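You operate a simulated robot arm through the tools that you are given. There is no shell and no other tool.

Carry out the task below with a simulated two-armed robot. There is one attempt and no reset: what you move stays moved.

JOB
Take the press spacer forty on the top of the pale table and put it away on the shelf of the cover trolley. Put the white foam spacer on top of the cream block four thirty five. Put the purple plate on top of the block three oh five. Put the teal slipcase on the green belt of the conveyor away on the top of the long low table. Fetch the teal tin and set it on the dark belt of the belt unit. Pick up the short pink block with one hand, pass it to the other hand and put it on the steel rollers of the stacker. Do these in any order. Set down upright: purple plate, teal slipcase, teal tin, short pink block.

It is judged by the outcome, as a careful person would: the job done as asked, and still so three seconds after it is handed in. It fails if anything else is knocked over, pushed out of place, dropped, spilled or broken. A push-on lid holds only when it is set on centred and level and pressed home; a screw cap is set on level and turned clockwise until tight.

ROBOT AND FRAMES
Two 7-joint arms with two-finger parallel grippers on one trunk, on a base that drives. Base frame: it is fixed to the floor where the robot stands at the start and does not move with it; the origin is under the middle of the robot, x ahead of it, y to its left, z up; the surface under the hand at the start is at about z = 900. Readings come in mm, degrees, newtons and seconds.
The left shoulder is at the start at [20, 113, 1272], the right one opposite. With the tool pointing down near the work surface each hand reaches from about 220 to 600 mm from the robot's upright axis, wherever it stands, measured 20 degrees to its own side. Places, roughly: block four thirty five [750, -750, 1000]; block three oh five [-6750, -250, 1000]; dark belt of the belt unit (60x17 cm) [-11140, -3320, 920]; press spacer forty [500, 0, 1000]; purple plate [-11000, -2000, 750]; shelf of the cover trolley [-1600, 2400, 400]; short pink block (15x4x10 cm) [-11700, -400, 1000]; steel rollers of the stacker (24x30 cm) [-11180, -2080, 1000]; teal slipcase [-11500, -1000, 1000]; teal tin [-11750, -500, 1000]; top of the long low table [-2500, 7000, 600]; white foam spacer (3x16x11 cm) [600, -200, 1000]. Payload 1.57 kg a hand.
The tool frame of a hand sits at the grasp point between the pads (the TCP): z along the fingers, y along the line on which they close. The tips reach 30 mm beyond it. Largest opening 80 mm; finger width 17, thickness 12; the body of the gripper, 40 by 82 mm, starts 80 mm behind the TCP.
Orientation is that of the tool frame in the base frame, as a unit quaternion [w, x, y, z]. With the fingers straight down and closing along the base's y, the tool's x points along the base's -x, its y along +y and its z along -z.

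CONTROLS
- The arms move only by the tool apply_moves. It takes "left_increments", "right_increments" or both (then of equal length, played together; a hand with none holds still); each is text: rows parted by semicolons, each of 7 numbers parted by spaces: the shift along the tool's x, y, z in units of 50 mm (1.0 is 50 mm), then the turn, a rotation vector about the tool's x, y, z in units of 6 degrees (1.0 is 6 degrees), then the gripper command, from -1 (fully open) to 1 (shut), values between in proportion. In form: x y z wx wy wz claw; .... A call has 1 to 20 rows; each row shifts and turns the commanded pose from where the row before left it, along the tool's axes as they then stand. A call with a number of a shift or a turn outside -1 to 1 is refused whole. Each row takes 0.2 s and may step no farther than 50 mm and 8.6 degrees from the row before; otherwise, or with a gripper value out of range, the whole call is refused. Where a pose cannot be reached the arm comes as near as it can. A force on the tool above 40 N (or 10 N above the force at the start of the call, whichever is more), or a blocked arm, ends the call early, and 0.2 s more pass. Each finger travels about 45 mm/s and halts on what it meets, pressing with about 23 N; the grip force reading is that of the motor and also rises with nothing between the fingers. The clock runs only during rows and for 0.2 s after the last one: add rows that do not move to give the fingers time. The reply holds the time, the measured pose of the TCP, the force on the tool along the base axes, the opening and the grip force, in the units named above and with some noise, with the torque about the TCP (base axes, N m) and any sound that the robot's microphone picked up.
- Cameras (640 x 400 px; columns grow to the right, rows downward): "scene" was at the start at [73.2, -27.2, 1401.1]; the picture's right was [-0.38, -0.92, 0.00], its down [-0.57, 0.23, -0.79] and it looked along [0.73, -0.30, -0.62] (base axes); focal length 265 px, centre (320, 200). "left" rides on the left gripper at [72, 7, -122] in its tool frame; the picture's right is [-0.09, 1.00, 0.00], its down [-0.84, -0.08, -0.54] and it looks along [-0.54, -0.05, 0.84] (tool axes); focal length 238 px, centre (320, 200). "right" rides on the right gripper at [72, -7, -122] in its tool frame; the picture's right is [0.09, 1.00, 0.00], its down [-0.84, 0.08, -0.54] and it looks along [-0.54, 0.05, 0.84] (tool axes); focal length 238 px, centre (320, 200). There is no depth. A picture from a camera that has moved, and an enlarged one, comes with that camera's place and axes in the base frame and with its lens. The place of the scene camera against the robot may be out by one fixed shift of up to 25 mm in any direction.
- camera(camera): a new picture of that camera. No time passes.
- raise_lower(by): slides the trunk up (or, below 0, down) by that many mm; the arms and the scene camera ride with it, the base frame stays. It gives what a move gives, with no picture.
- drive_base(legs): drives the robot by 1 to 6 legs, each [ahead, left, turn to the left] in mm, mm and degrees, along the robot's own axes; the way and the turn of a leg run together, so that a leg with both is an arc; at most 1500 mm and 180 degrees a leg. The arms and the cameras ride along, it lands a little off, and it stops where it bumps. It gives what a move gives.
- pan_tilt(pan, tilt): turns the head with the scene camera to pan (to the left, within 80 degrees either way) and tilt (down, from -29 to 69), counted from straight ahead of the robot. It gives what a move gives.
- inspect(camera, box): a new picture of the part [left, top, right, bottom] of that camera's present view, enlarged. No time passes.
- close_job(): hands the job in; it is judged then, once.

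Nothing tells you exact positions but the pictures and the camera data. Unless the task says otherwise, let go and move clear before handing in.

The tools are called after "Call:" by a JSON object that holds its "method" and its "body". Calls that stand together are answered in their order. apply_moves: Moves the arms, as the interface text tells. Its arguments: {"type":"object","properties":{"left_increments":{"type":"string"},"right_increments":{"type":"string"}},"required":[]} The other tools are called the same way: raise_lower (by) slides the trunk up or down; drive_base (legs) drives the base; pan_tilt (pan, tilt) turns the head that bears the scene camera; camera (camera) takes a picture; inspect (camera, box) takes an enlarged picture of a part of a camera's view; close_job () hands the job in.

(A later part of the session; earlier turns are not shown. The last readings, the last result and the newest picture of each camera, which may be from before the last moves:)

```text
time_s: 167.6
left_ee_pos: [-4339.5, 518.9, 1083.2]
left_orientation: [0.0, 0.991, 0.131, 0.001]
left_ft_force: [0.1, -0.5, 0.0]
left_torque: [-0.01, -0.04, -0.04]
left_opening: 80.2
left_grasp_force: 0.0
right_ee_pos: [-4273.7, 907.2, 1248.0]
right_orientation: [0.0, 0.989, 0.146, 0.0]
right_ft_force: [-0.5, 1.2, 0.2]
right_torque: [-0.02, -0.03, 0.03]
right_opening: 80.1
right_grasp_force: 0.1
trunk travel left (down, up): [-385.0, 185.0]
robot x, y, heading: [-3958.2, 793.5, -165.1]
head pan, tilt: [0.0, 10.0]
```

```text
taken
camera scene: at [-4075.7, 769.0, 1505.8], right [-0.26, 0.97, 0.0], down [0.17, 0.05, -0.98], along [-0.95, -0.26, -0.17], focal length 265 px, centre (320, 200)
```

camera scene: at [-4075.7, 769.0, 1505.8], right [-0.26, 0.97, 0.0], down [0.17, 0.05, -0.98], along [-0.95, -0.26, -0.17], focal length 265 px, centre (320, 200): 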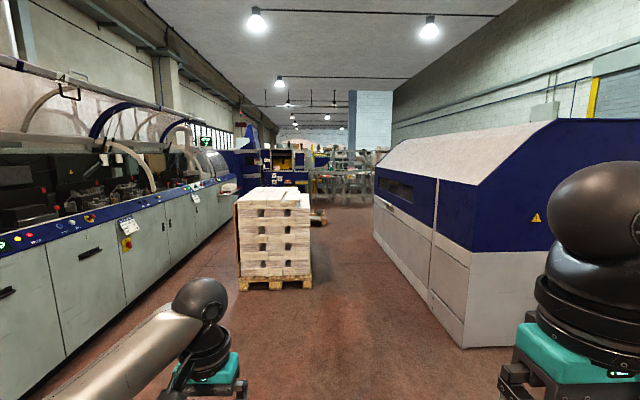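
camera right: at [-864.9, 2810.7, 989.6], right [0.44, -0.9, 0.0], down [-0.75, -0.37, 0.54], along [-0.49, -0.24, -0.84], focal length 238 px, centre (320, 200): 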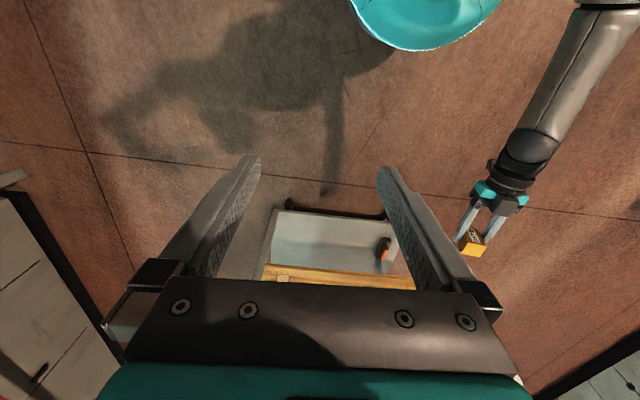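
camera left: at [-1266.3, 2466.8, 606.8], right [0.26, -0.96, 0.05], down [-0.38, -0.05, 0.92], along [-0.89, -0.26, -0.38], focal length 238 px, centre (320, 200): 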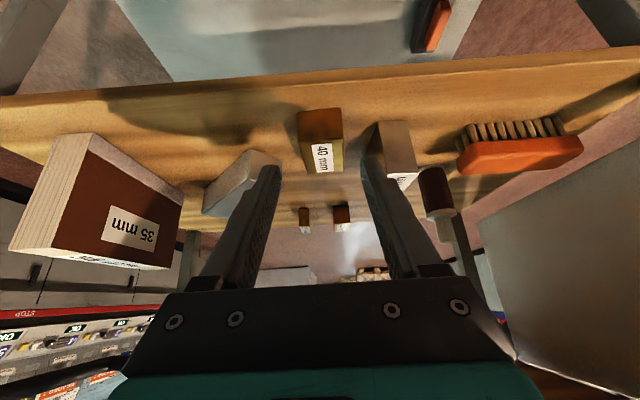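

Call:
{"method": "inspect", "body": {"camera": "scene", "box": [225, 170, 335, 300]}}

Call:
{"method": "inspect", "body": {"camera": "scene", "box": [220, 110, 400, 220]}}

```text
3.08 times, centred on (280, 235) of scene
camera zoom: at [-4075.7, 769.0, 1505.8], right [-0.26, 0.97, 0.0], down [0.17, 0.05, -0.98], along [-0.95, -0.26, -0.17], focal length 815 px, centre (443, 92)
```

zoom: 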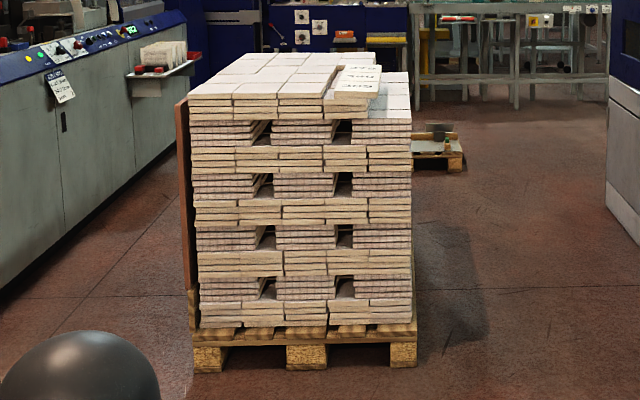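

```text
3.56 times, centred on (310, 165) of scene
camera zoom: at [-4075.7, 769.0, 1505.8], right [-0.26, 0.97, 0.0], down [0.17, 0.05, -0.98], along [-0.95, -0.26, -0.17], focal length 941 px, centre (356, 324)
```

zoom: 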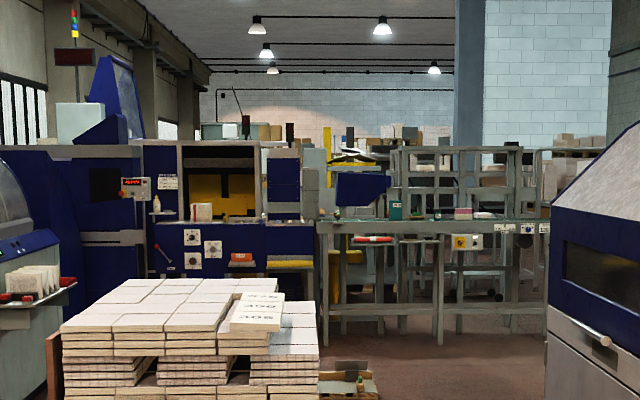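

The stack of book blocks on the pallet carries numbers; "305" should be one of the top ones on the right. I drive alongside to look at it and remember its place.

Call:
{"method": "drive_base", "body": {"legs": [[0, 0, -10], [1500, 0, 0], [900, 0, 0]]}}

Call:
{"method": "pan_tilt", "body": {"pan": 60, "tilt": 30}}

Call:
{"method": "camera", "body": {"camera": "scene"}}

Call:
{"method": "pan_tilt", "body": {"pan": 10, "tilt": 10}}

Call:
{"method": "camera", "body": {"camera": "scene"}}

```text
time_s: 180.1
left_ee_pos: [-6778.7, 453.7, 1083.0]
left_orientation: [0.0, 1.0, 0.026, 0.002]
left_ft_force: [-0.1, 0.5, 0.4]
left_torque: [-0.02, -0.02, 0.03]
left_opening: 80.1
left_grasp_force: 0.1
right_ee_pos: [-6634.6, 818.8, 1247.0]
right_orientation: [0.0, 0.999, 0.041, 0.0]
right_ft_force: [0.2, 1.1, -1.0]
right_torque: [0.0, 0.0, 0.01]
right_opening: 79.9
right_grasp_force: 0.1
trunk travel left (down, up): [-385.0, 185.0]
robot x, y, heading: [-6351.3, 637.6, -176.9]
head pan, tilt: [0.0, 10.0]
```

```text
time_s: 181.3
left_ee_pos: [-6779.8, 452.7, 1082.9]
left_orientation: [0.0, 1.0, 0.026, 0.001]
left_ft_force: [0.6, -0.7, -0.5]
left_torque: [-0.01, 0.01, 0.01]
left_opening: 80.0
left_grasp_force: 0.2
right_ee_pos: [-6634.9, 819.0, 1247.0]
right_orientation: [0.0, 0.999, 0.041, 0.0]
right_ft_force: [-0.6, -0.2, -0.3]
right_torque: [0.02, -0.05, 0.02]
right_opening: 80.1
right_grasp_force: 0.1
trunk travel left (down, up): [-385.0, 185.0]
robot x, y, heading: [-6351.2, 642.8, -176.8]
head pan, tilt: [60.0, 30.0]
```

```text
taken
camera scene: at [-6419.2, 563.2, 1473.5], right [-0.89, 0.45, 0.0], down [0.23, 0.45, -0.87], along [-0.39, -0.77, -0.5], focal length 265 px, centre (320, 200)
```

scene: 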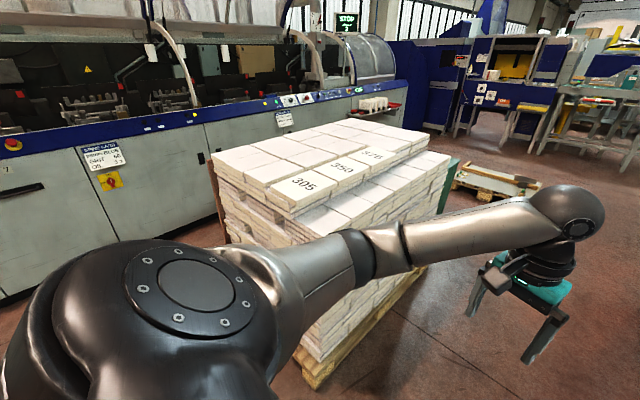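

```text
time_s: 182.5
left_ee_pos: [-6779.7, 452.8, 1082.4]
left_orientation: [0.0, 1.0, 0.025, 0.001]
left_ft_force: [0.1, -0.6, 0.8]
left_torque: [-0.01, 0.02, 0.02]
left_opening: 80.2
left_grasp_force: 0.0
right_ee_pos: [-6634.1, 818.7, 1248.5]
right_orientation: [0.0, 0.999, 0.041, 0.0]
right_ft_force: [0.3, -0.1, 0.2]
right_torque: [0.02, 0.03, 0.01]
right_opening: 79.9
right_grasp_force: 0.1
trunk travel left (down, up): [-385.0, 185.0]
robot x, y, heading: [-6351.1, 638.6, -176.9]
head pan, tilt: [10.0, 10.0]
```

```text
taken
camera scene: at [-6468.7, 622.7, 1505.8], right [-0.23, 0.97, 0.0], down [0.17, 0.04, -0.98], along [-0.96, -0.22, -0.17], focal length 265 px, centre (320, 200)
```

scene: 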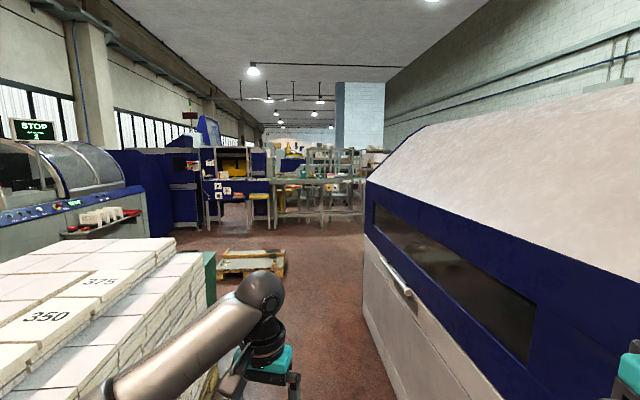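

Block 305 is the near corner block of the top layer, around (-6750, -205). I drive on past the blue machine toward the far conveyor.

Call:
{"method": "drive_base", "body": {"legs": [[0, 0, 15], [1500, 0, 0], [600, 0, 0]]}}

Call:
{"method": "pan_tilt", "body": {"pan": 0, "tilt": 15}}

Call:
{"method": "camera", "body": {"camera": "scene"}}

```text
time_s: 193.7
left_ee_pos: [-8718.6, -191.8, 1082.5]
left_orientation: [0.0, 0.992, 0.127, 0.003]
left_ft_force: [-0.4, 0.3, -0.2]
left_torque: [0.03, -0.04, -0.02]
left_opening: 79.9
left_grasp_force: 0.0
right_ee_pos: [-8650.2, 194.8, 1248.3]
right_orientation: [-0.001, 0.99, 0.142, -0.001]
right_ft_force: [0.5, 0.3, -0.2]
right_torque: [-0.02, -0.03, -0.01]
right_opening: 79.7
right_grasp_force: 0.1
trunk travel left (down, up): [-385.0, 185.0]
robot x, y, heading: [-8337.0, 77.3, -165.3]
head pan, tilt: [10.0, 10.0]
```

```text
time_s: 194.4
left_ee_pos: [-8717.3, -191.9, 1082.5]
left_orientation: [0.0, 0.992, 0.127, 0.002]
left_ft_force: [-0.7, -0.5, 0.4]
left_torque: [-0.04, -0.01, 0.01]
left_opening: 80.0
left_grasp_force: 0.0
right_ee_pos: [-8648.9, 197.3, 1247.4]
right_orientation: [0.0, 0.99, 0.142, 0.0]
right_ft_force: [0.3, -0.1, 0.0]
right_torque: [0.0, -0.02, -0.03]
right_opening: 79.9
right_grasp_force: 0.0
trunk travel left (down, up): [-385.0, 185.0]
robot x, y, heading: [-8338.0, 77.0, -165.5]
head pan, tilt: [0.0, 15.0]
```

```text
taken
camera scene: at [-8452.9, 56.3, 1497.7], right [-0.25, 0.97, 0.0], down [0.25, 0.07, -0.97], along [-0.93, -0.24, -0.26], focal length 265 px, centre (320, 200)
```

scene: 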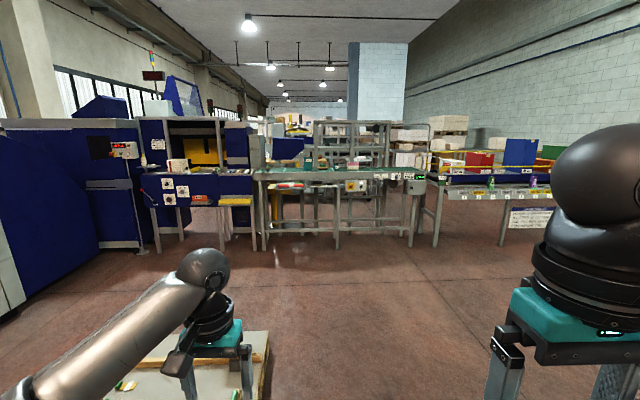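

Call:
{"method": "inspect", "body": {"camera": "scene", "box": [240, 110, 450, 260]}}

Call:
{"method": "inspect", "body": {"camera": "scene", "box": [80, 80, 290, 260]}}

Call:
{"method": "inspect", "body": {"camera": "scene", "box": [400, 90, 580, 260]}}

```text
2.67 times, centred on (345, 185) of scene
camera zoom: at [-8452.9, 56.3, 1497.7], right [-0.25, 0.97, 0.0], down [0.25, 0.07, -0.97], along [-0.93, -0.24, -0.26], focal length 706 px, centre (253, 240)
```

zoom: 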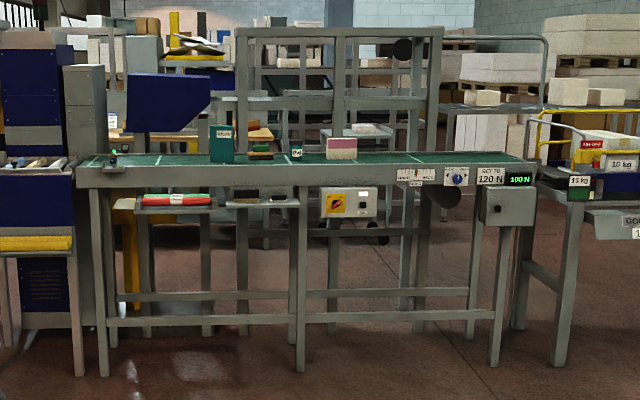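

```text
2.22 times, centred on (185, 170) of scene
camera zoom: at [-8452.9, 56.3, 1497.7], right [-0.25, 0.97, 0.0], down [0.25, 0.07, -0.97], along [-0.93, -0.24, -0.26], focal length 588 px, centre (620, 267)
```

zoom: 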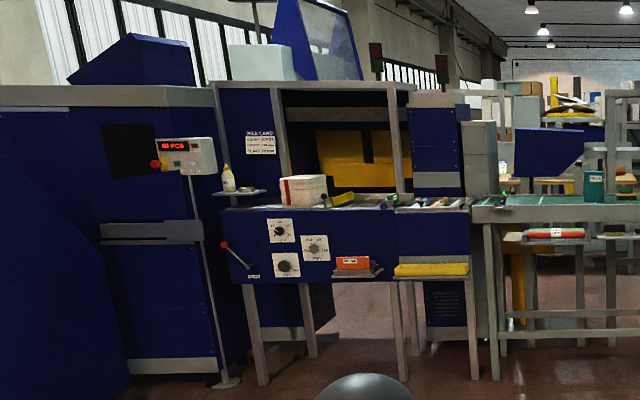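

```text
2.35 times, centred on (490, 175) of scene
camera zoom: at [-8452.9, 56.3, 1497.7], right [-0.25, 0.97, 0.0], down [0.25, 0.07, -0.97], along [-0.93, -0.24, -0.26], focal length 623 px, centre (-80, 259)
```

zoom: 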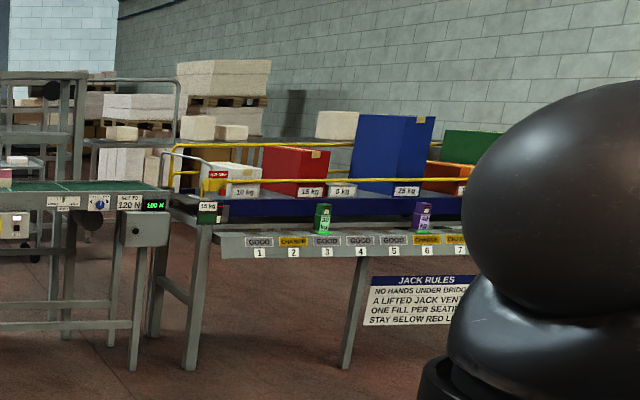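

I see the green-belt conveyor with a tall teal slipcase, a small teal item and the pink block; the blue stacker frame is to its left. A low pallet lies ahead-left, so I swing right around it toward the conveyor.

Call:
{"method": "drive_base", "body": {"legs": [[500, 0, 0], [680, -480, 0]]}}

Call:
{"method": "pan_tilt", "body": {"pan": 20, "tilt": 25}}

Call:
{"method": "camera", "body": {"camera": "scene"}}

```text
time_s: 201.3
left_ee_pos: [-9977.7, -16.7, 1082.9]
left_orientation: [0.0, 0.992, 0.124, 0.002]
left_ft_force: [-0.3, 0.4, 0.4]
left_torque: [0.0, 0.0, -0.01]
left_opening: 80.1
left_grasp_force: 0.1
right_ee_pos: [-9907.9, 369.4, 1247.7]
right_orientation: [-0.001, 0.99, 0.139, 0.0]
right_ft_force: [0.2, -0.1, 0.2]
right_torque: [0.01, -0.02, -0.01]
right_opening: 80.3
right_grasp_force: 0.1
trunk travel left (down, up): [-385.0, 185.0]
robot x, y, heading: [-9597.2, 249.4, -165.6]
head pan, tilt: [0.0, 15.0]
```

```text
time_s: 202.2
left_ee_pos: [-9980.0, -16.7, 1084.1]
left_orientation: [0.0, 0.992, 0.125, 0.001]
left_ft_force: [-0.4, -0.3, -0.3]
left_torque: [-0.01, 0.01, 0.0]
left_opening: 80.1
left_grasp_force: 0.1
right_ee_pos: [-9907.5, 370.0, 1247.2]
right_orientation: [0.0, 0.99, 0.139, 0.0]
right_ft_force: [-0.6, 0.1, -0.1]
right_torque: [-0.01, 0.02, -0.03]
right_opening: 79.9
right_grasp_force: 0.1
trunk travel left (down, up): [-385.0, 185.0]
robot x, y, heading: [-9593.8, 248.4, -165.5]
head pan, tilt: [20.0, 25.0]
```

```text
taken
camera scene: at [-9698.2, 200.6, 1481.5], right [-0.56, 0.83, 0.0], down [0.35, 0.24, -0.91], along [-0.75, -0.51, -0.42], focal length 265 px, centre (320, 200)
```

scene: 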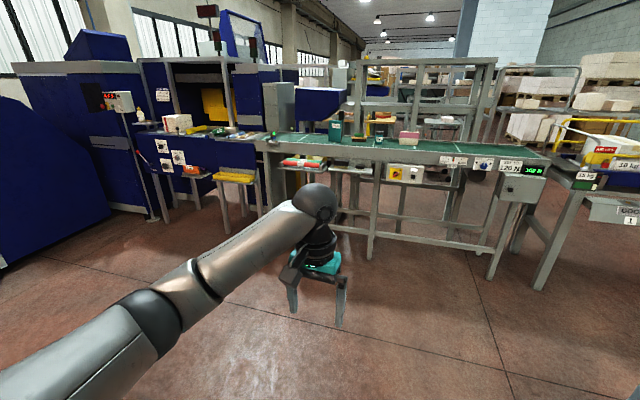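

Call:
{"method": "drive_base", "body": {"legs": [[1374, 244, 4]]}}

Call:
{"method": "pan_tilt", "body": {"pan": -5, "tilt": 35}}

Call:
{"method": "camera", "body": {"camera": "scene"}}

Call:
{"method": "inspect", "body": {"camera": "scene", "box": [200, 60, 460, 240]}}

```text
time_s: 209.1
left_ee_pos: [-11225.1, -627.0, 1082.5]
left_orientation: [-0.001, 0.99, 0.141, 0.002]
left_ft_force: [-0.4, -0.2, 0.8]
left_torque: [-0.02, 0.02, 0.03]
left_opening: 80.1
left_grasp_force: 0.0
right_ee_pos: [-11169.0, -237.5, 1246.5]
right_orientation: [0.0, 0.988, 0.156, 0.0]
right_ft_force: [0.0, 0.3, -0.5]
right_torque: [-0.03, 0.0, 0.02]
right_opening: 80.2
right_grasp_force: 0.1
trunk travel left (down, up): [-385.0, 185.0]
robot x, y, heading: [-10853.5, -347.9, -163.4]
head pan, tilt: [20.0, 25.0]
```

```text
time_s: 210.0
left_ee_pos: [-11225.2, -626.5, 1083.3]
left_orientation: [0.0, 0.99, 0.142, 0.001]
left_ft_force: [0.1, -0.1, 0.6]
left_torque: [0.01, 0.04, -0.02]
left_opening: 79.8
left_grasp_force: 0.0
right_ee_pos: [-11167.4, -236.6, 1248.2]
right_orientation: [0.001, 0.988, 0.157, 0.0]
right_ft_force: [-0.6, 0.8, -0.5]
right_torque: [0.06, 0.04, -0.02]
right_opening: 80.0
right_grasp_force: 0.1
trunk travel left (down, up): [-385.0, 185.0]
robot x, y, heading: [-10848.5, -347.5, -163.8]
head pan, tilt: [-5.0, 35.0]
```

```text
taken
camera scene: at [-10964.5, -361.4, 1465.7], right [-0.2, 0.98, 0.0], down [0.56, 0.11, -0.82], along [-0.8, -0.16, -0.57], focal length 265 px, centre (320, 200)
```

scene: 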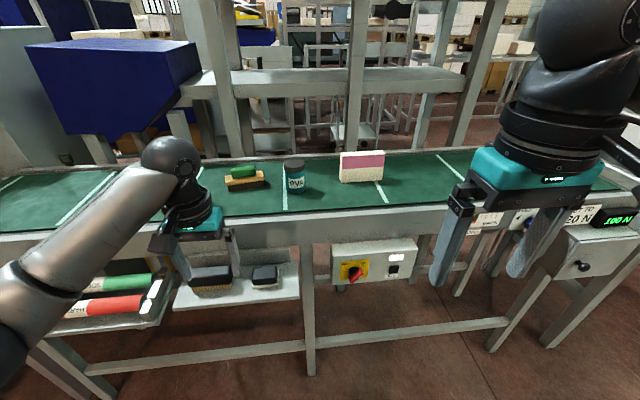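

```text
2.22 times, centred on (330, 150) of scene
camera zoom: at [-10964.5, -361.4, 1465.7], right [-0.2, 0.98, 0.0], down [0.56, 0.11, -0.82], along [-0.8, -0.16, -0.57], focal length 588 px, centre (298, 311)
```

zoom: 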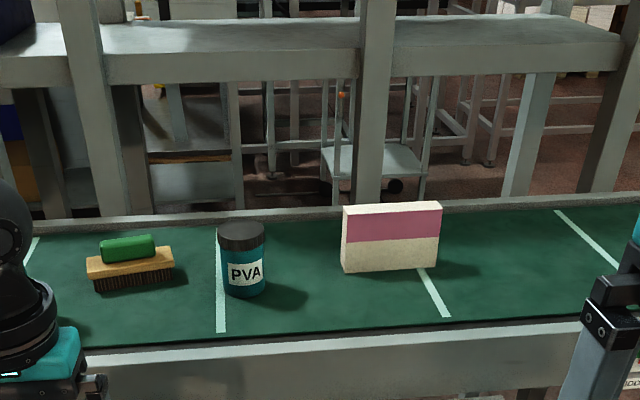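

The teal "PVA" tin is near (-11720, -604), and the cream-and-pink block (pink stripe on top) near (-11850, -377), standing on its long side on the belt. I raise and draw in the left hand and drive up to the conveyor.

Call:
{"method": "apply_moves", "body": {"left_increments": "0.8 0 -0.7 0 0 0 -1; 0.8 0 -0.7 0 0 0 -1; 0.8 0 -0.7 0 0 0 -1; 0 0 -0.9 0 0 0 -1"}}

Call:
{"method": "drive_base", "body": {"legs": [[0, -103, 2.4], [430, 0, 0]]}}

Call:
{"method": "camera", "body": {"camera": "scene"}}

Call:
{"method": "camera", "body": {"camera": "right"}}

```text
refused: row 1 steps farther than a row can; nothing moved
```

```text
time_s: 213.4
left_ee_pos: [-11654.2, -692.4, 1082.9]
left_orientation: [0.001, 0.986, 0.169, 0.002]
left_ft_force: [3.9, -0.7, 8.3]
left_torque: [-0.41, -0.23, 0.13]
left_opening: 79.7
left_grasp_force: 0.1
right_ee_pos: [-11619.0, -299.7, 1247.1]
right_orientation: [0.0, 0.983, 0.183, 0.0]
right_ft_force: [-0.4, 0.7, 0.1]
right_torque: [0.02, -0.03, 0.0]
right_opening: 79.6
right_grasp_force: 0.1
trunk travel left (down, up): [-385.0, 185.0]
robot x, y, heading: [-11297.9, -390.2, -160.8]
head pan, tilt: [-5.0, 35.0]
```

```text
taken
camera scene: at [-11407.4, -412.5, 1465.8], right [-0.25, 0.97, 0.0], down [0.56, 0.14, -0.82], along [-0.79, -0.2, -0.57], focal length 265 px, centre (320, 200)
```

scene: 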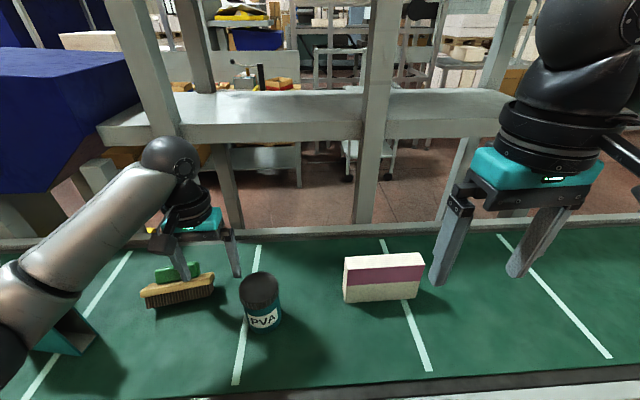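

```text
taken
camera right: at [-11552.2, -267.0, 1369.8], right [0.44, -0.9, 0.0], down [-0.75, -0.37, 0.54], along [-0.49, -0.24, -0.84], focal length 238 px, centre (320, 200)
```

right: 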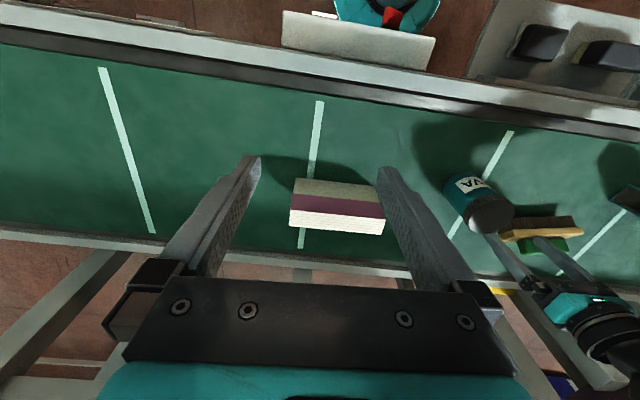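

The hand move was refused (step too long) yet the base drove, and the left hand now feels about 8 N: it may be touching the brush with the green piece. I inspect before anything else.

Call:
{"method": "inspect", "body": {"camera": "scene", "box": [120, 130, 300, 340]}}

Call:
{"method": "camera", "body": {"camera": "left"}}

Call:
{"method": "inspect", "body": {"camera": "right", "box": [420, 120, 640, 340]}}

```text
1.90 times, centred on (210, 235) of scene
camera zoom: at [-11407.4, -412.5, 1465.8], right [-0.25, 0.97, 0.0], down [0.56, 0.14, -0.82], along [-0.79, -0.2, -0.57], focal length 504 px, centre (530, 133)
```

zoom: 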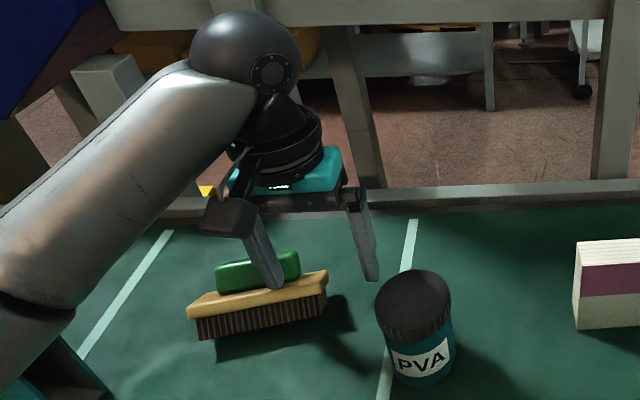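

```text
taken
camera left: at [-11584.2, -674.4, 1206.9], right [0.24, -0.97, 0.0], down [-0.82, -0.2, 0.54], along [-0.52, -0.13, -0.84], focal length 238 px, centre (320, 200)
```

left: 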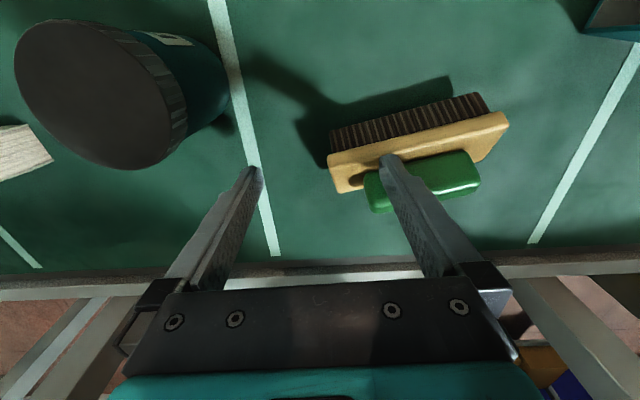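

```text
1.82 times, centred on (530, 230) of right
camera zoom: at [-11552.2, -267.0, 1369.8], right [0.44, -0.9, 0.0], down [-0.75, -0.37, 0.54], along [-0.49, -0.24, -0.84], focal length 433 px, centre (-62, 146)
```

zoom: 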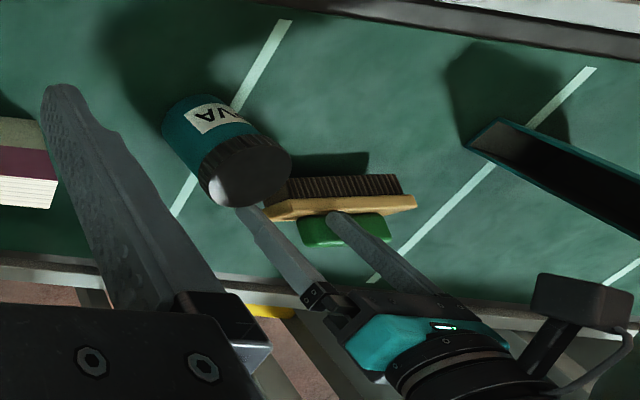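

The left finger has pushed the brush about 40 mm forward on the belt (it kept its angle and the green piece on it). I lift the left hand straight up and will put the brush back where it was.

Call:
{"method": "apply_moves", "body": {"left_increments": "0 0 -0.3 0 0 0 -1; 0 0 -0.7 0 0 0 -1; 0 0 -0.9 0 0 0 -1; 0 0 -0.6 0 0 0 -1; 0 0 0 0 0 0 -1"}}

Call:
{"method": "camera", "body": {"camera": "left"}}

Call:
{"method": "camera", "body": {"camera": "scene"}}

Call:
{"method": "inspect", "body": {"camera": "left", "box": [240, 60, 540, 260]}}

```text
time_s: 214.6
left_ee_pos: [-11653.7, -694.0, 1207.8]
left_orientation: [0.001, 0.986, 0.168, 0.003]
left_ft_force: [-0.5, 0.0, -1.0]
left_torque: [0.0, -0.01, 0.0]
left_opening: 79.7
left_grasp_force: 0.2
right_ee_pos: [-11618.8, -299.5, 1248.5]
right_orientation: [0.0, 0.983, 0.183, -0.001]
right_ft_force: [1.5, -1.1, 0.6]
right_torque: [-0.01, -0.01, 0.01]
right_opening: 80.1
right_grasp_force: 0.0
trunk travel left (down, up): [-385.0, 185.0]
robot x, y, heading: [-11300.1, -391.5, -160.6]
head pan, tilt: [-5.0, 35.0]
```

```text
taken
camera left: at [-11583.7, -675.9, 1330.9], right [0.24, -0.97, 0.0], down [-0.82, -0.2, 0.54], along [-0.52, -0.13, -0.84], focal length 238 px, centre (320, 200)
```

left: 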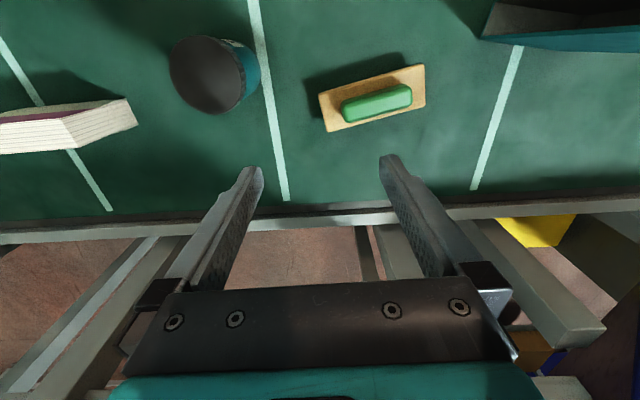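

```text
taken
camera scene: at [-11408.3, -412.8, 1465.6], right [-0.25, 0.97, 0.0], down [0.56, 0.14, -0.82], along [-0.79, -0.2, -0.57], focal length 265 px, centre (320, 200)
```

scene: 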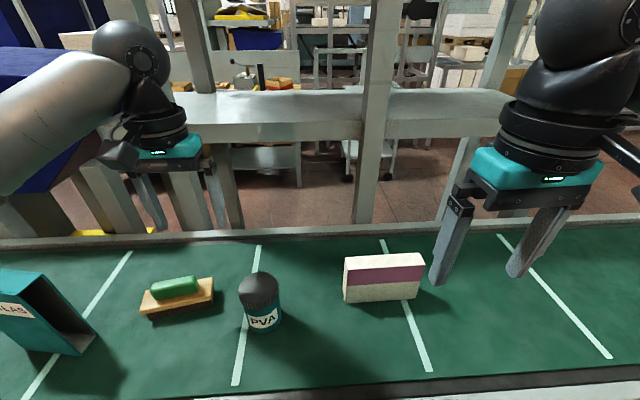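

```text
2.00 times, centred on (390, 160) of left
camera zoom: at [-11583.7, -675.9, 1330.9], right [0.24, -0.97, 0.0], down [-0.82, -0.2, 0.54], along [-0.52, -0.13, -0.84], focal length 477 px, centre (180, 280)
```

zoom: 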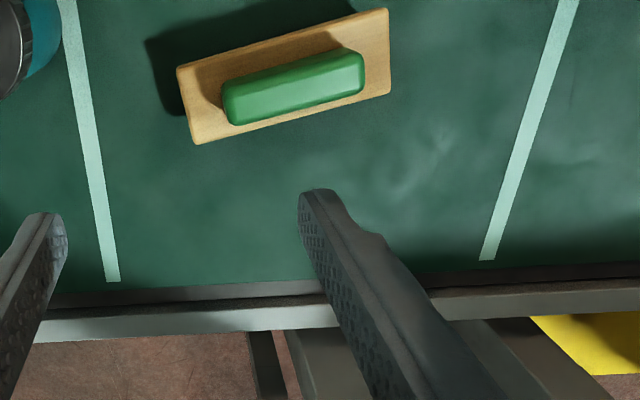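

Call:
{"method": "inspect", "body": {"camera": "scene", "box": [120, 230, 300, 340]}}

```text
3.56 times, centred on (210, 285) of scene
camera zoom: at [-11408.3, -412.8, 1465.6], right [-0.25, 0.97, 0.0], down [0.56, 0.14, -0.82], along [-0.79, -0.2, -0.57], focal length 941 px, centre (711, -102)
```

zoom: 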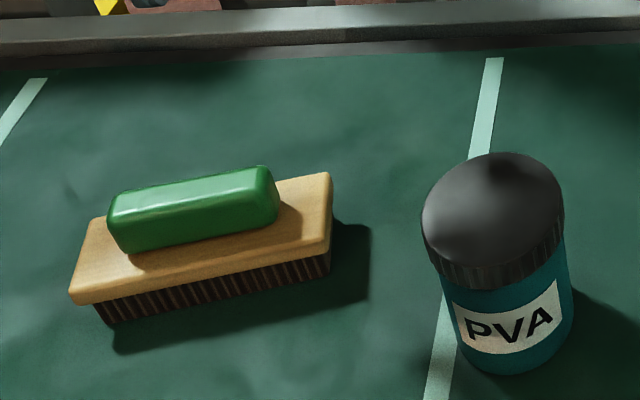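

The brush turns out to be one piece (brush with green grip) and, now released, it sits within about a centimetre of where it was, same angle; the tin is untouched. I leave it and look closely at the pink block with the right camera.

Call:
{"method": "inspect", "body": {"camera": "right", "box": [240, 130, 440, 290]}}

Call:
{"method": "inspect", "body": {"camera": "scene", "box": [320, 230, 480, 330]}}

```text
2.50 times, centred on (340, 210) of right
camera zoom: at [-11553.0, -267.4, 1369.6], right [0.44, -0.9, 0.0], down [-0.75, -0.37, 0.54], along [-0.49, -0.24, -0.84], focal length 596 px, centre (270, 175)
```

zoom: 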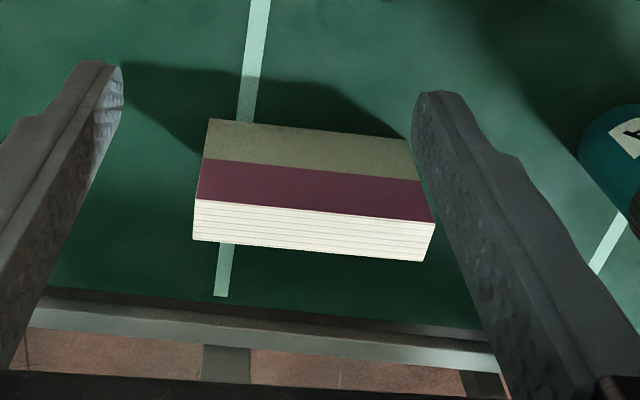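

```text
4.00 times, centred on (400, 280) of scene
camera zoom: at [-11408.3, -412.8, 1465.6], right [-0.25, 0.97, 0.0], down [0.56, 0.14, -0.82], along [-0.79, -0.2, -0.57], focal length 1059 px, centre (0, -120)
```

zoom: 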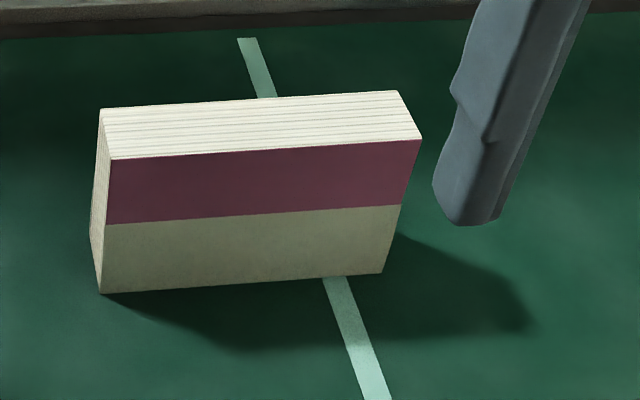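

The pink book block has its top at about z=1093 (belt z≈993), centred near (-11738, -387), long side along the belt. I turn the right hand so its fingers straddle the 40 mm thickness, and hover over its right part.

Call:
{"method": "apply_moves", "body": {"right_increments": "0 0 0 0 0 -0.985 -1; 0 0 0 0 0 -0.985 -1; 0 0 0 0 0 -0.985 -1; 0 0 0 0 0 -0.985 -1; 0 0 0 0 0 -0.985 -1; 0 0 0 0 0 -0.985 -1; 0 0 0 0 0 -0.985 -1; 0 0 0 0 0 -0.985 -1; 0 0 0 0 0 -0.985 -1; 0 0 0 0 0 -0.985 -1; 0 0 0 0 0 -0.985 -1; 0 0 0 0 0 -0.985 -1; 0 0 0 0 0 -0.985 -1; 0 0 0 0 0 -0.985 -1; 0 0 0 0 0 -0.985 -1; 0 0 0 0 0 0 -1"}}

Call:
{"method": "apply_moves", "body": {"right_increments": "0 -0.95 0 0 0 0 -1; 0 -0.95 0 0 0 0 -1; 0 -0.94 0 0 0 0 -1; 0 0 0.9 0 0 0 -1; 0 0 0.9 0 0 0 -1; 0 0 0.2 0 0 0 -1; 0 0 0 0 0 0 -1"}}

Call:
{"method": "camera", "body": {"camera": "right"}}

Call:
{"method": "camera", "body": {"camera": "scene"}}

```text
time_s: 218.0
left_ee_pos: [-11653.4, -694.2, 1207.8]
left_orientation: [0.001, 0.986, 0.169, 0.002]
left_ft_force: [-0.4, 0.6, 0.3]
left_torque: [0.02, -0.03, -0.01]
left_opening: 80.0
left_grasp_force: 0.1
right_ee_pos: [-11556.8, -335.9, 1247.1]
right_orientation: [0.0, 0.576, 0.817, -0.001]
right_ft_force: [-0.2, 0.2, 1.4]
right_torque: [-0.03, 0.01, 0.02]
right_opening: 79.7
right_grasp_force: 0.0
right hand out of reach, approached as far as the arm can: row 12, 13, 14, 15
trunk travel left (down, up): [-385.0, 185.0]
robot x, y, heading: [-11297.8, -395.8, -160.7]
head pan, tilt: [-5.0, 35.0]
```

```text
time_s: 219.6
left_ee_pos: [-11654.5, -693.7, 1207.6]
left_orientation: [0.0, 0.986, 0.17, 0.002]
left_ft_force: [-0.1, 0.1, 0.8]
left_torque: [0.03, -0.01, -0.01]
left_opening: 79.9
left_grasp_force: 0.1
right_ee_pos: [-11573.7, -405.0, 1190.5]
right_orientation: [0.0, 0.578, 0.816, 0.0]
right_ft_force: [-0.2, -0.7, -0.4]
right_torque: [-0.03, -0.03, 0.01]
right_opening: 79.9
right_grasp_force: 0.2
right hand out of reach, approached as far as the arm can: row 1, 2, 3, 4, 5, 6
trunk travel left (down, up): [-385.0, 185.0]
robot x, y, heading: [-11298.5, -390.9, -160.8]
head pan, tilt: [-5.0, 35.0]
```

```text
taken
camera right: at [-11603.3, -338.3, 1312.6], right [0.91, 0.42, 0.0], down [0.35, -0.76, 0.54], along [0.23, -0.49, -0.84], focal length 238 px, centre (320, 200)
```

right: 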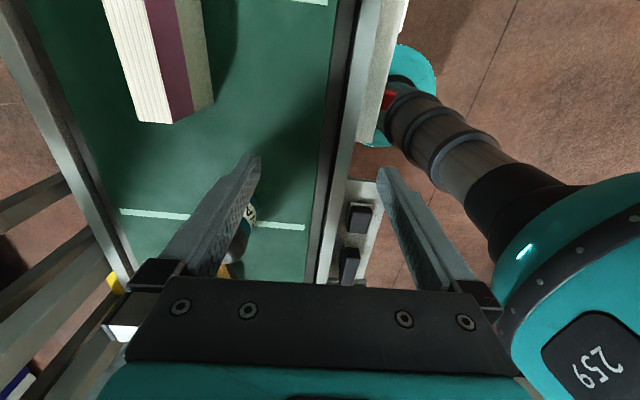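

```text
taken
camera scene: at [-11408.2, -412.9, 1465.7], right [-0.25, 0.97, 0.0], down [0.56, 0.14, -0.82], along [-0.79, -0.2, -0.57], focal length 265 px, centre (320, 200)
```

scene: 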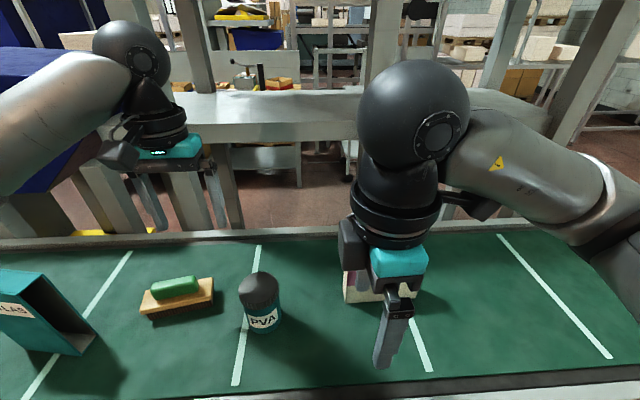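

A 90° turn of the right hand runs out of reach here. Better: stand sideways along the belt (facing left along it), so that the right hand can take the block without turning. I raise and turn the right hand back, back off and reposition.

Call:
{"method": "apply_moves", "body": {"right_increments": "0 0 -0.9 0 0 0.985 -1; 0 0 -0.9 0 0 0.985 -1; 0 0 0 0 0 0.985 -1; 0 0 0 0 0 0.985 -1; 0 0 0 0 0 0.985 -1; 0 0 0 0 0 0.985 -1; 0 0 0 0 0 0.985 -1; 0 0 0 0 0 0.985 -1; 0 0 0 0 0 0.985 -1; 0 0 0 0 0 0.985 -1; 0 0 0 0 0 0.985 -1; 0 0 0 0 0 0.985 -1; 0 0 0 0 0 0.985 -1; 0 0 0 0 0 0.985 -1; 0 0 0 0 0 0.8 -1; 0 0 0 0 0 0 -1"}}

Call:
{"method": "camera", "body": {"camera": "scene"}}

```text
time_s: 223.0
left_ee_pos: [-11654.3, -693.8, 1206.7]
left_orientation: [0.0, 0.986, 0.169, 0.001]
left_ft_force: [-0.6, 0.0, 1.1]
left_torque: [-0.01, 0.03, -0.04]
left_opening: 80.0
left_grasp_force: 0.1
right_ee_pos: [-11572.3, -404.9, 1279.5]
right_orientation: [-0.001, 0.982, 0.191, 0.0]
right_ft_force: [-0.8, -0.1, 0.5]
right_torque: [-0.01, 0.0, 0.04]
right_opening: 79.9
right_grasp_force: 0.0
trunk travel left (down, up): [-385.0, 185.0]
robot x, y, heading: [-11297.4, -390.2, -160.7]
head pan, tilt: [-5.0, 35.0]
```

```text
taken
camera scene: at [-11408.2, -412.8, 1465.7], right [-0.25, 0.97, 0.0], down [0.56, 0.14, -0.82], along [-0.79, -0.2, -0.57], focal length 265 px, centre (320, 200)
```

scene: 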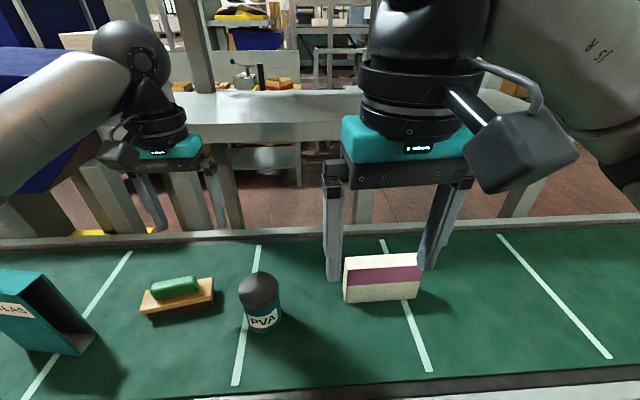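

Call:
{"method": "drive_base", "body": {"legs": [[-520, 0, 0], [0, 0, 89.4]]}}

Call:
{"method": "pan_tilt", "body": {"pan": -50, "tilt": 40}}

Call:
{"method": "camera", "body": {"camera": "scene"}}

```text
time_s: 229.9
left_ee_pos: [-10502.5, -579.1, 1207.9]
left_orientation: [-0.002, 0.582, 0.813, 0.002]
left_ft_force: [-0.1, 0.4, 0.2]
left_torque: [0.01, -0.03, 0.0]
left_opening: 80.2
left_grasp_force: 0.0
right_ee_pos: [-10790.5, -493.7, 1279.6]
right_orientation: [0.0, 0.562, 0.827, 0.0]
right_ft_force: [0.6, -1.2, 0.4]
right_torque: [0.0, 0.04, -0.03]
right_opening: 80.1
right_grasp_force: 0.0
trunk travel left (down, up): [-385.0, 185.0]
robot x, y, heading: [-10799.3, -219.9, -71.2]
head pan, tilt: [-5.0, 35.0]
```

```text
time_s: 231.0
left_ee_pos: [-10503.2, -578.2, 1207.4]
left_orientation: [-0.001, 0.582, 0.813, 0.001]
left_ft_force: [0.3, 0.8, -0.1]
left_torque: [0.02, -0.05, -0.03]
left_opening: 79.8
left_grasp_force: 0.1
right_ee_pos: [-10791.3, -494.6, 1279.4]
right_orientation: [-0.001, 0.562, 0.827, 0.001]
right_ft_force: [-0.5, -0.8, 0.6]
right_torque: [0.0, -0.02, 0.03]
right_opening: 79.8
right_grasp_force: 0.0
trunk travel left (down, up): [-385.0, 185.0]
robot x, y, heading: [-10800.7, -219.8, -71.0]
head pan, tilt: [-50.0, 40.0]
```

```text
taken
camera scene: at [-10857.1, -295.5, 1458.1], right [-0.86, 0.52, 0.0], down [0.33, 0.55, -0.77], along [-0.4, -0.66, -0.64], focal length 265 px, centre (320, 200)
```

scene: 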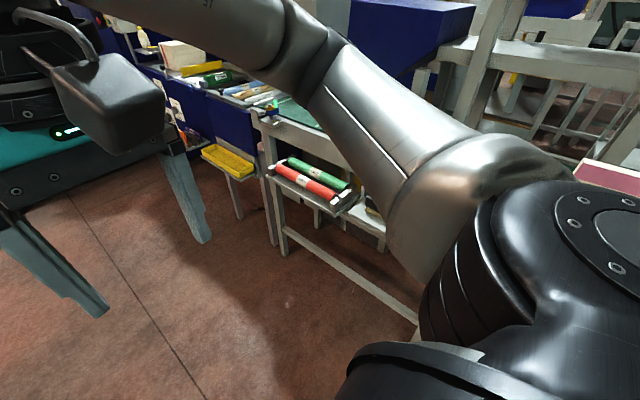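

Call:
{"method": "drive_base", "body": {"legs": [[-424, 0, 0], [0, -440, 0]]}}

Call:
{"method": "camera", "body": {"camera": "right"}}

Call:
{"method": "pan_tilt", "body": {"pan": -40, "tilt": 40}}

Call:
{"method": "camera", "body": {"camera": "scene"}}

```text
time_s: 235.9
left_ee_pos: [-11048.7, -308.7, 1207.5]
left_orientation: [-0.001, 0.582, 0.813, 0.001]
left_ft_force: [-0.8, 0.5, -0.2]
left_torque: [0.02, 0.02, -0.01]
left_opening: 79.9
left_grasp_force: 0.0
right_ee_pos: [-11338.5, -226.3, 1279.3]
right_orientation: [0.0, 0.562, 0.827, 0.0]
right_ft_force: [0.7, 0.9, 0.5]
right_torque: [-0.01, 0.0, 0.03]
right_opening: 80.2
right_grasp_force: 0.1
trunk travel left (down, up): [-385.0, 185.0]
robot x, y, heading: [-11345.6, 48.0, -71.0]
head pan, tilt: [-50.0, 40.0]
```

```text
taken
camera right: at [-11369.1, -160.1, 1402.0], right [0.89, 0.45, 0.0], down [0.38, -0.75, 0.54], along [0.25, -0.48, -0.84], focal length 238 px, centre (320, 200)
```

right: 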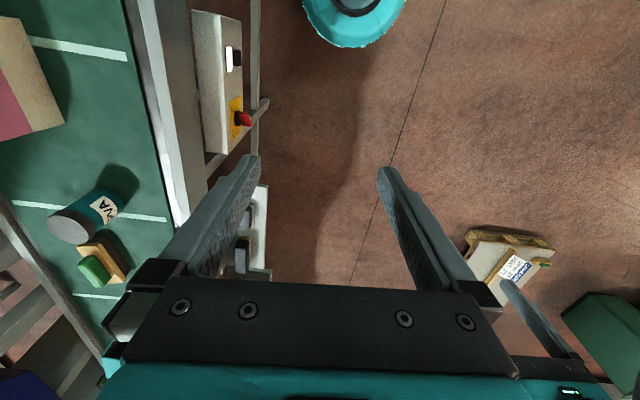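

```text
time_s: 236.6
left_ee_pos: [-11049.5, -309.3, 1207.1]
left_orientation: [-0.001, 0.583, 0.813, 0.002]
left_ft_force: [-0.3, -0.6, 0.1]
left_torque: [0.0, -0.01, 0.03]
left_opening: 80.0
left_grasp_force: 0.0
right_ee_pos: [-11336.8, -224.1, 1281.2]
right_orientation: [0.001, 0.562, 0.827, -0.001]
right_ft_force: [0.1, -0.2, -0.8]
right_torque: [0.02, 0.01, 0.01]
right_opening: 79.9
right_grasp_force: 0.1
trunk travel left (down, up): [-385.0, 185.0]
robot x, y, heading: [-11345.9, 51.4, -71.2]
head pan, tilt: [-40.0, 40.0]
```

```text
taken
camera scene: at [-11390.0, -32.0, 1458.1], right [-0.93, 0.36, 0.0], down [0.23, 0.6, -0.77], along [-0.28, -0.71, -0.64], focal length 265 px, centre (320, 200)
```

scene: 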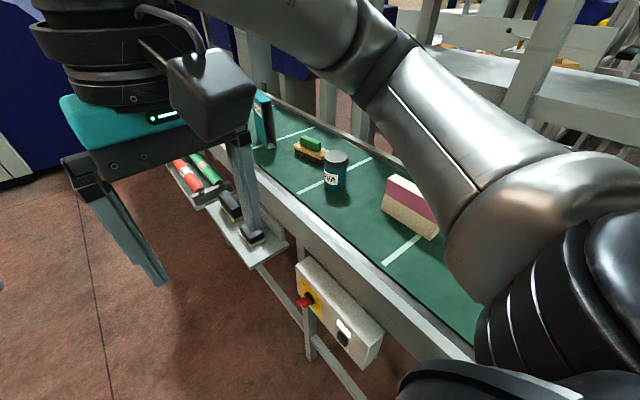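

The block is now 290 mm ahead and about 510 mm to the right. I carry the right hand over it, keeping high.

Call:
{"method": "apply_moves", "body": {"right_increments": "-0.086 -0.868 0 0 0 0.032 -1; -0.086 -0.868 0 0 0 0.032 -1; -0.086 -0.868 0 0 0 0.032 -1; -0.086 -0.868 0 0 0 0.032 -1; -0.086 -0.868 0 0 0 0.032 -1; -0.086 -0.868 0 0 0 0.032 -1; -0.086 -0.868 0 0 0 0.032 -1; -0.086 -0.868 0 0 0 0.032 -1; -0.086 -0.868 0 0 0 0.032 -1; -0.086 -0.868 0 0 0 0.032 -1; 0 0 0 0 0 0 -1"}}

Call:
{"method": "camera", "body": {"camera": "right"}}

```text
time_s: 239.0
left_ee_pos: [-11048.8, -308.8, 1207.6]
left_orientation: [-0.001, 0.582, 0.813, 0.002]
left_ft_force: [0.6, 0.3, -0.6]
left_torque: [0.0, -0.01, 0.0]
left_opening: 79.7
left_grasp_force: 0.1
right_ee_pos: [-11679.5, -393.1, 1273.2]
right_orientation: [0.0, 0.578, 0.816, 0.0]
right_ft_force: [-0.2, -0.9, 0.1]
right_torque: [-0.03, 0.03, 0.02]
right_opening: 80.0
right_grasp_force: 0.0
right hand out of reach, approached as far as the arm can: row 9, 10
trunk travel left (down, up): [-385.0, 185.0]
robot x, y, heading: [-11344.8, 54.0, -71.3]
head pan, tilt: [-40.0, 40.0]
```

```text
taken
camera right: at [-11708.8, -326.6, 1395.4], right [0.91, 0.42, 0.0], down [0.35, -0.76, 0.54], along [0.23, -0.49, -0.84], focal length 238 px, centre (320, 200)
```

right: 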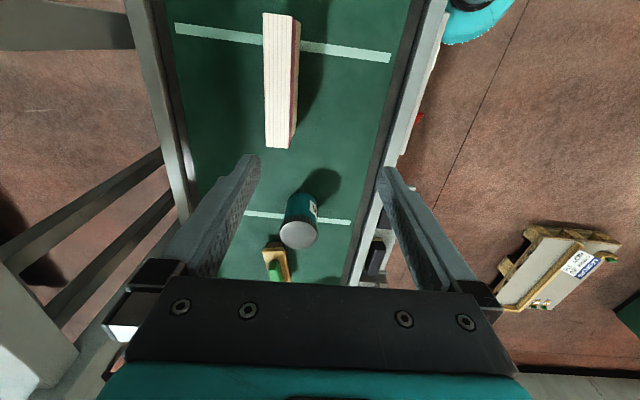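

I lower a little (better reach) and then move the last 50 mm over the block.

Call:
{"method": "apply_moves", "body": {"right_increments": "0 0 0.8 0 0 0 -1; 0 0 0.8 0 0 0 -1; 0 0 0.8 0 0 0 -1; -0.15 -0.48 0 0 0 0 -1; -0.15 -0.47 0 0 0 0 -1; 0 0 0 0 0 0 -1"}}

Call:
{"method": "camera", "body": {"camera": "right"}}

```text
time_s: 240.4
left_ee_pos: [-11048.8, -308.2, 1207.6]
left_orientation: [0.0, 0.582, 0.813, 0.002]
left_ft_force: [-0.8, 0.7, -0.3]
left_torque: [0.02, 0.0, 0.02]
left_opening: 79.9
left_grasp_force: 0.0
right_ee_pos: [-11677.7, -401.2, 1152.9]
right_orientation: [-0.001, 0.578, 0.816, -0.001]
right_ft_force: [0.5, 0.4, 0.4]
right_torque: [-0.03, 0.03, -0.03]
right_opening: 80.0
right_grasp_force: 0.1
right hand out of reach, approached as far as the arm can: row 4, 5
trunk travel left (down, up): [-385.0, 185.0]
robot x, y, heading: [-11346.9, 51.0, -71.0]
head pan, tilt: [-40.0, 40.0]
```

```text
taken
camera right: at [-11706.8, -335.6, 1274.8], right [0.91, 0.42, 0.0], down [0.35, -0.76, 0.54], along [0.23, -0.49, -0.84], focal length 238 px, centre (320, 200)
```

right: 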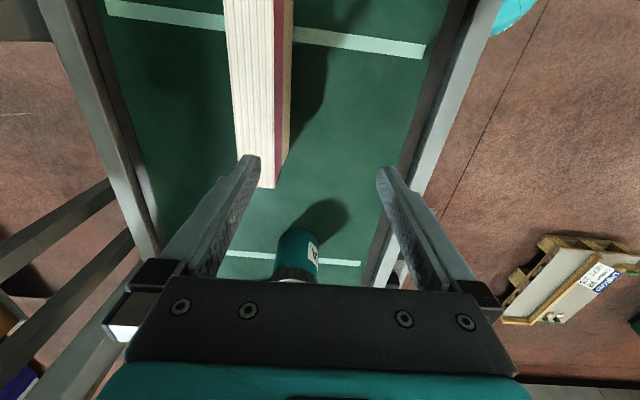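

Call:
{"method": "drive_base", "body": {"legs": [[6, -50, 0]]}}

Call:
{"method": "camera", "body": {"camera": "right"}}

```text
time_s: 241.3
left_ee_pos: [-11095.6, -331.3, 1207.9]
left_orientation: [-0.001, 0.582, 0.813, 0.002]
left_ft_force: [-1.3, 0.1, -0.3]
left_torque: [0.02, -0.02, -0.02]
left_opening: 79.7
left_grasp_force: 0.1
right_ee_pos: [-11723.7, -424.0, 1152.0]
right_orientation: [0.001, 0.577, 0.817, 0.0]
right_ft_force: [-0.5, 0.0, 0.3]
right_torque: [0.03, -0.06, 0.03]
right_opening: 79.8
right_grasp_force: 0.0
trunk travel left (down, up): [-385.0, 185.0]
robot x, y, heading: [-11392.6, 28.6, -71.7]
head pan, tilt: [-40.0, 40.0]
```

```text
taken
camera right: at [-11753.2, -357.8, 1274.2], right [0.91, 0.42, 0.0], down [0.35, -0.76, 0.54], along [0.23, -0.49, -0.84], focal length 238 px, centre (320, 200)
```

right: 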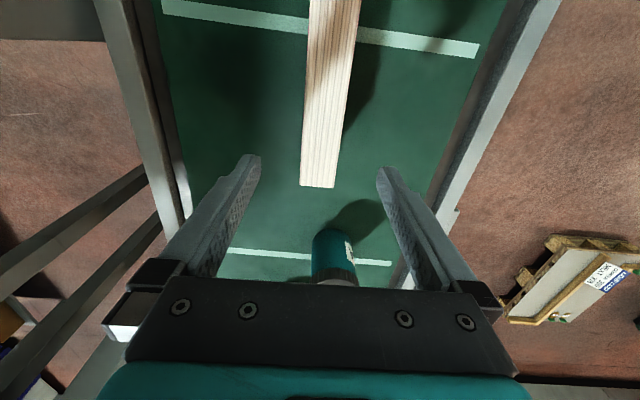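

Centred over the block's far part. I descend to z≈1060 and close.

Call:
{"method": "apply_moves", "body": {"right_increments": "0 0 0.6 0 0 0 -1; 0 0 0.6 0 0 0 -1; 0 0 0.6 0 0 0 -1; 0 0 0 0 0 0 0; 0 0 0 0 0 0 1; 0 0 0 0 0 0 1; 0 0 0 0 0 0 1; 0 0 0 0 0 0 1; 0 0 0 0 0 0 1; 0 0 0 0 0 0 1"}}

Call:
{"method": "camera", "body": {"camera": "right"}}

```text
time_s: 243.5
left_ee_pos: [-11094.6, -332.0, 1207.0]
left_orientation: [-0.002, 0.581, 0.814, 0.002]
left_ft_force: [-0.7, -0.2, -1.4]
left_torque: [-0.01, 0.0, -0.01]
left_opening: 80.1
left_grasp_force: 0.0
right_ee_pos: [-11721.7, -424.2, 1063.1]
right_orientation: [0.001, 0.579, 0.816, -0.001]
right_ft_force: [-3.1, -2.6, 2.1]
right_torque: [-0.25, 0.13, -0.01]
right_opening: 30.0
right_grasp_force: 23.0
trunk travel left (down, up): [-385.0, 185.0]
robot x, y, heading: [-11390.4, 30.0, -71.3]
head pan, tilt: [-40.0, 40.0]
```

```text
taken
camera right: at [-11751.3, -358.5, 1186.0], right [0.91, 0.42, 0.0], down [0.35, -0.76, 0.54], along [0.23, -0.49, -0.84], focal length 238 px, centre (320, 200)
```

right: 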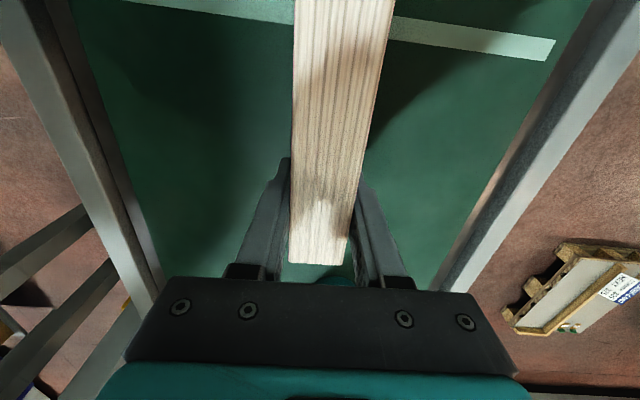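

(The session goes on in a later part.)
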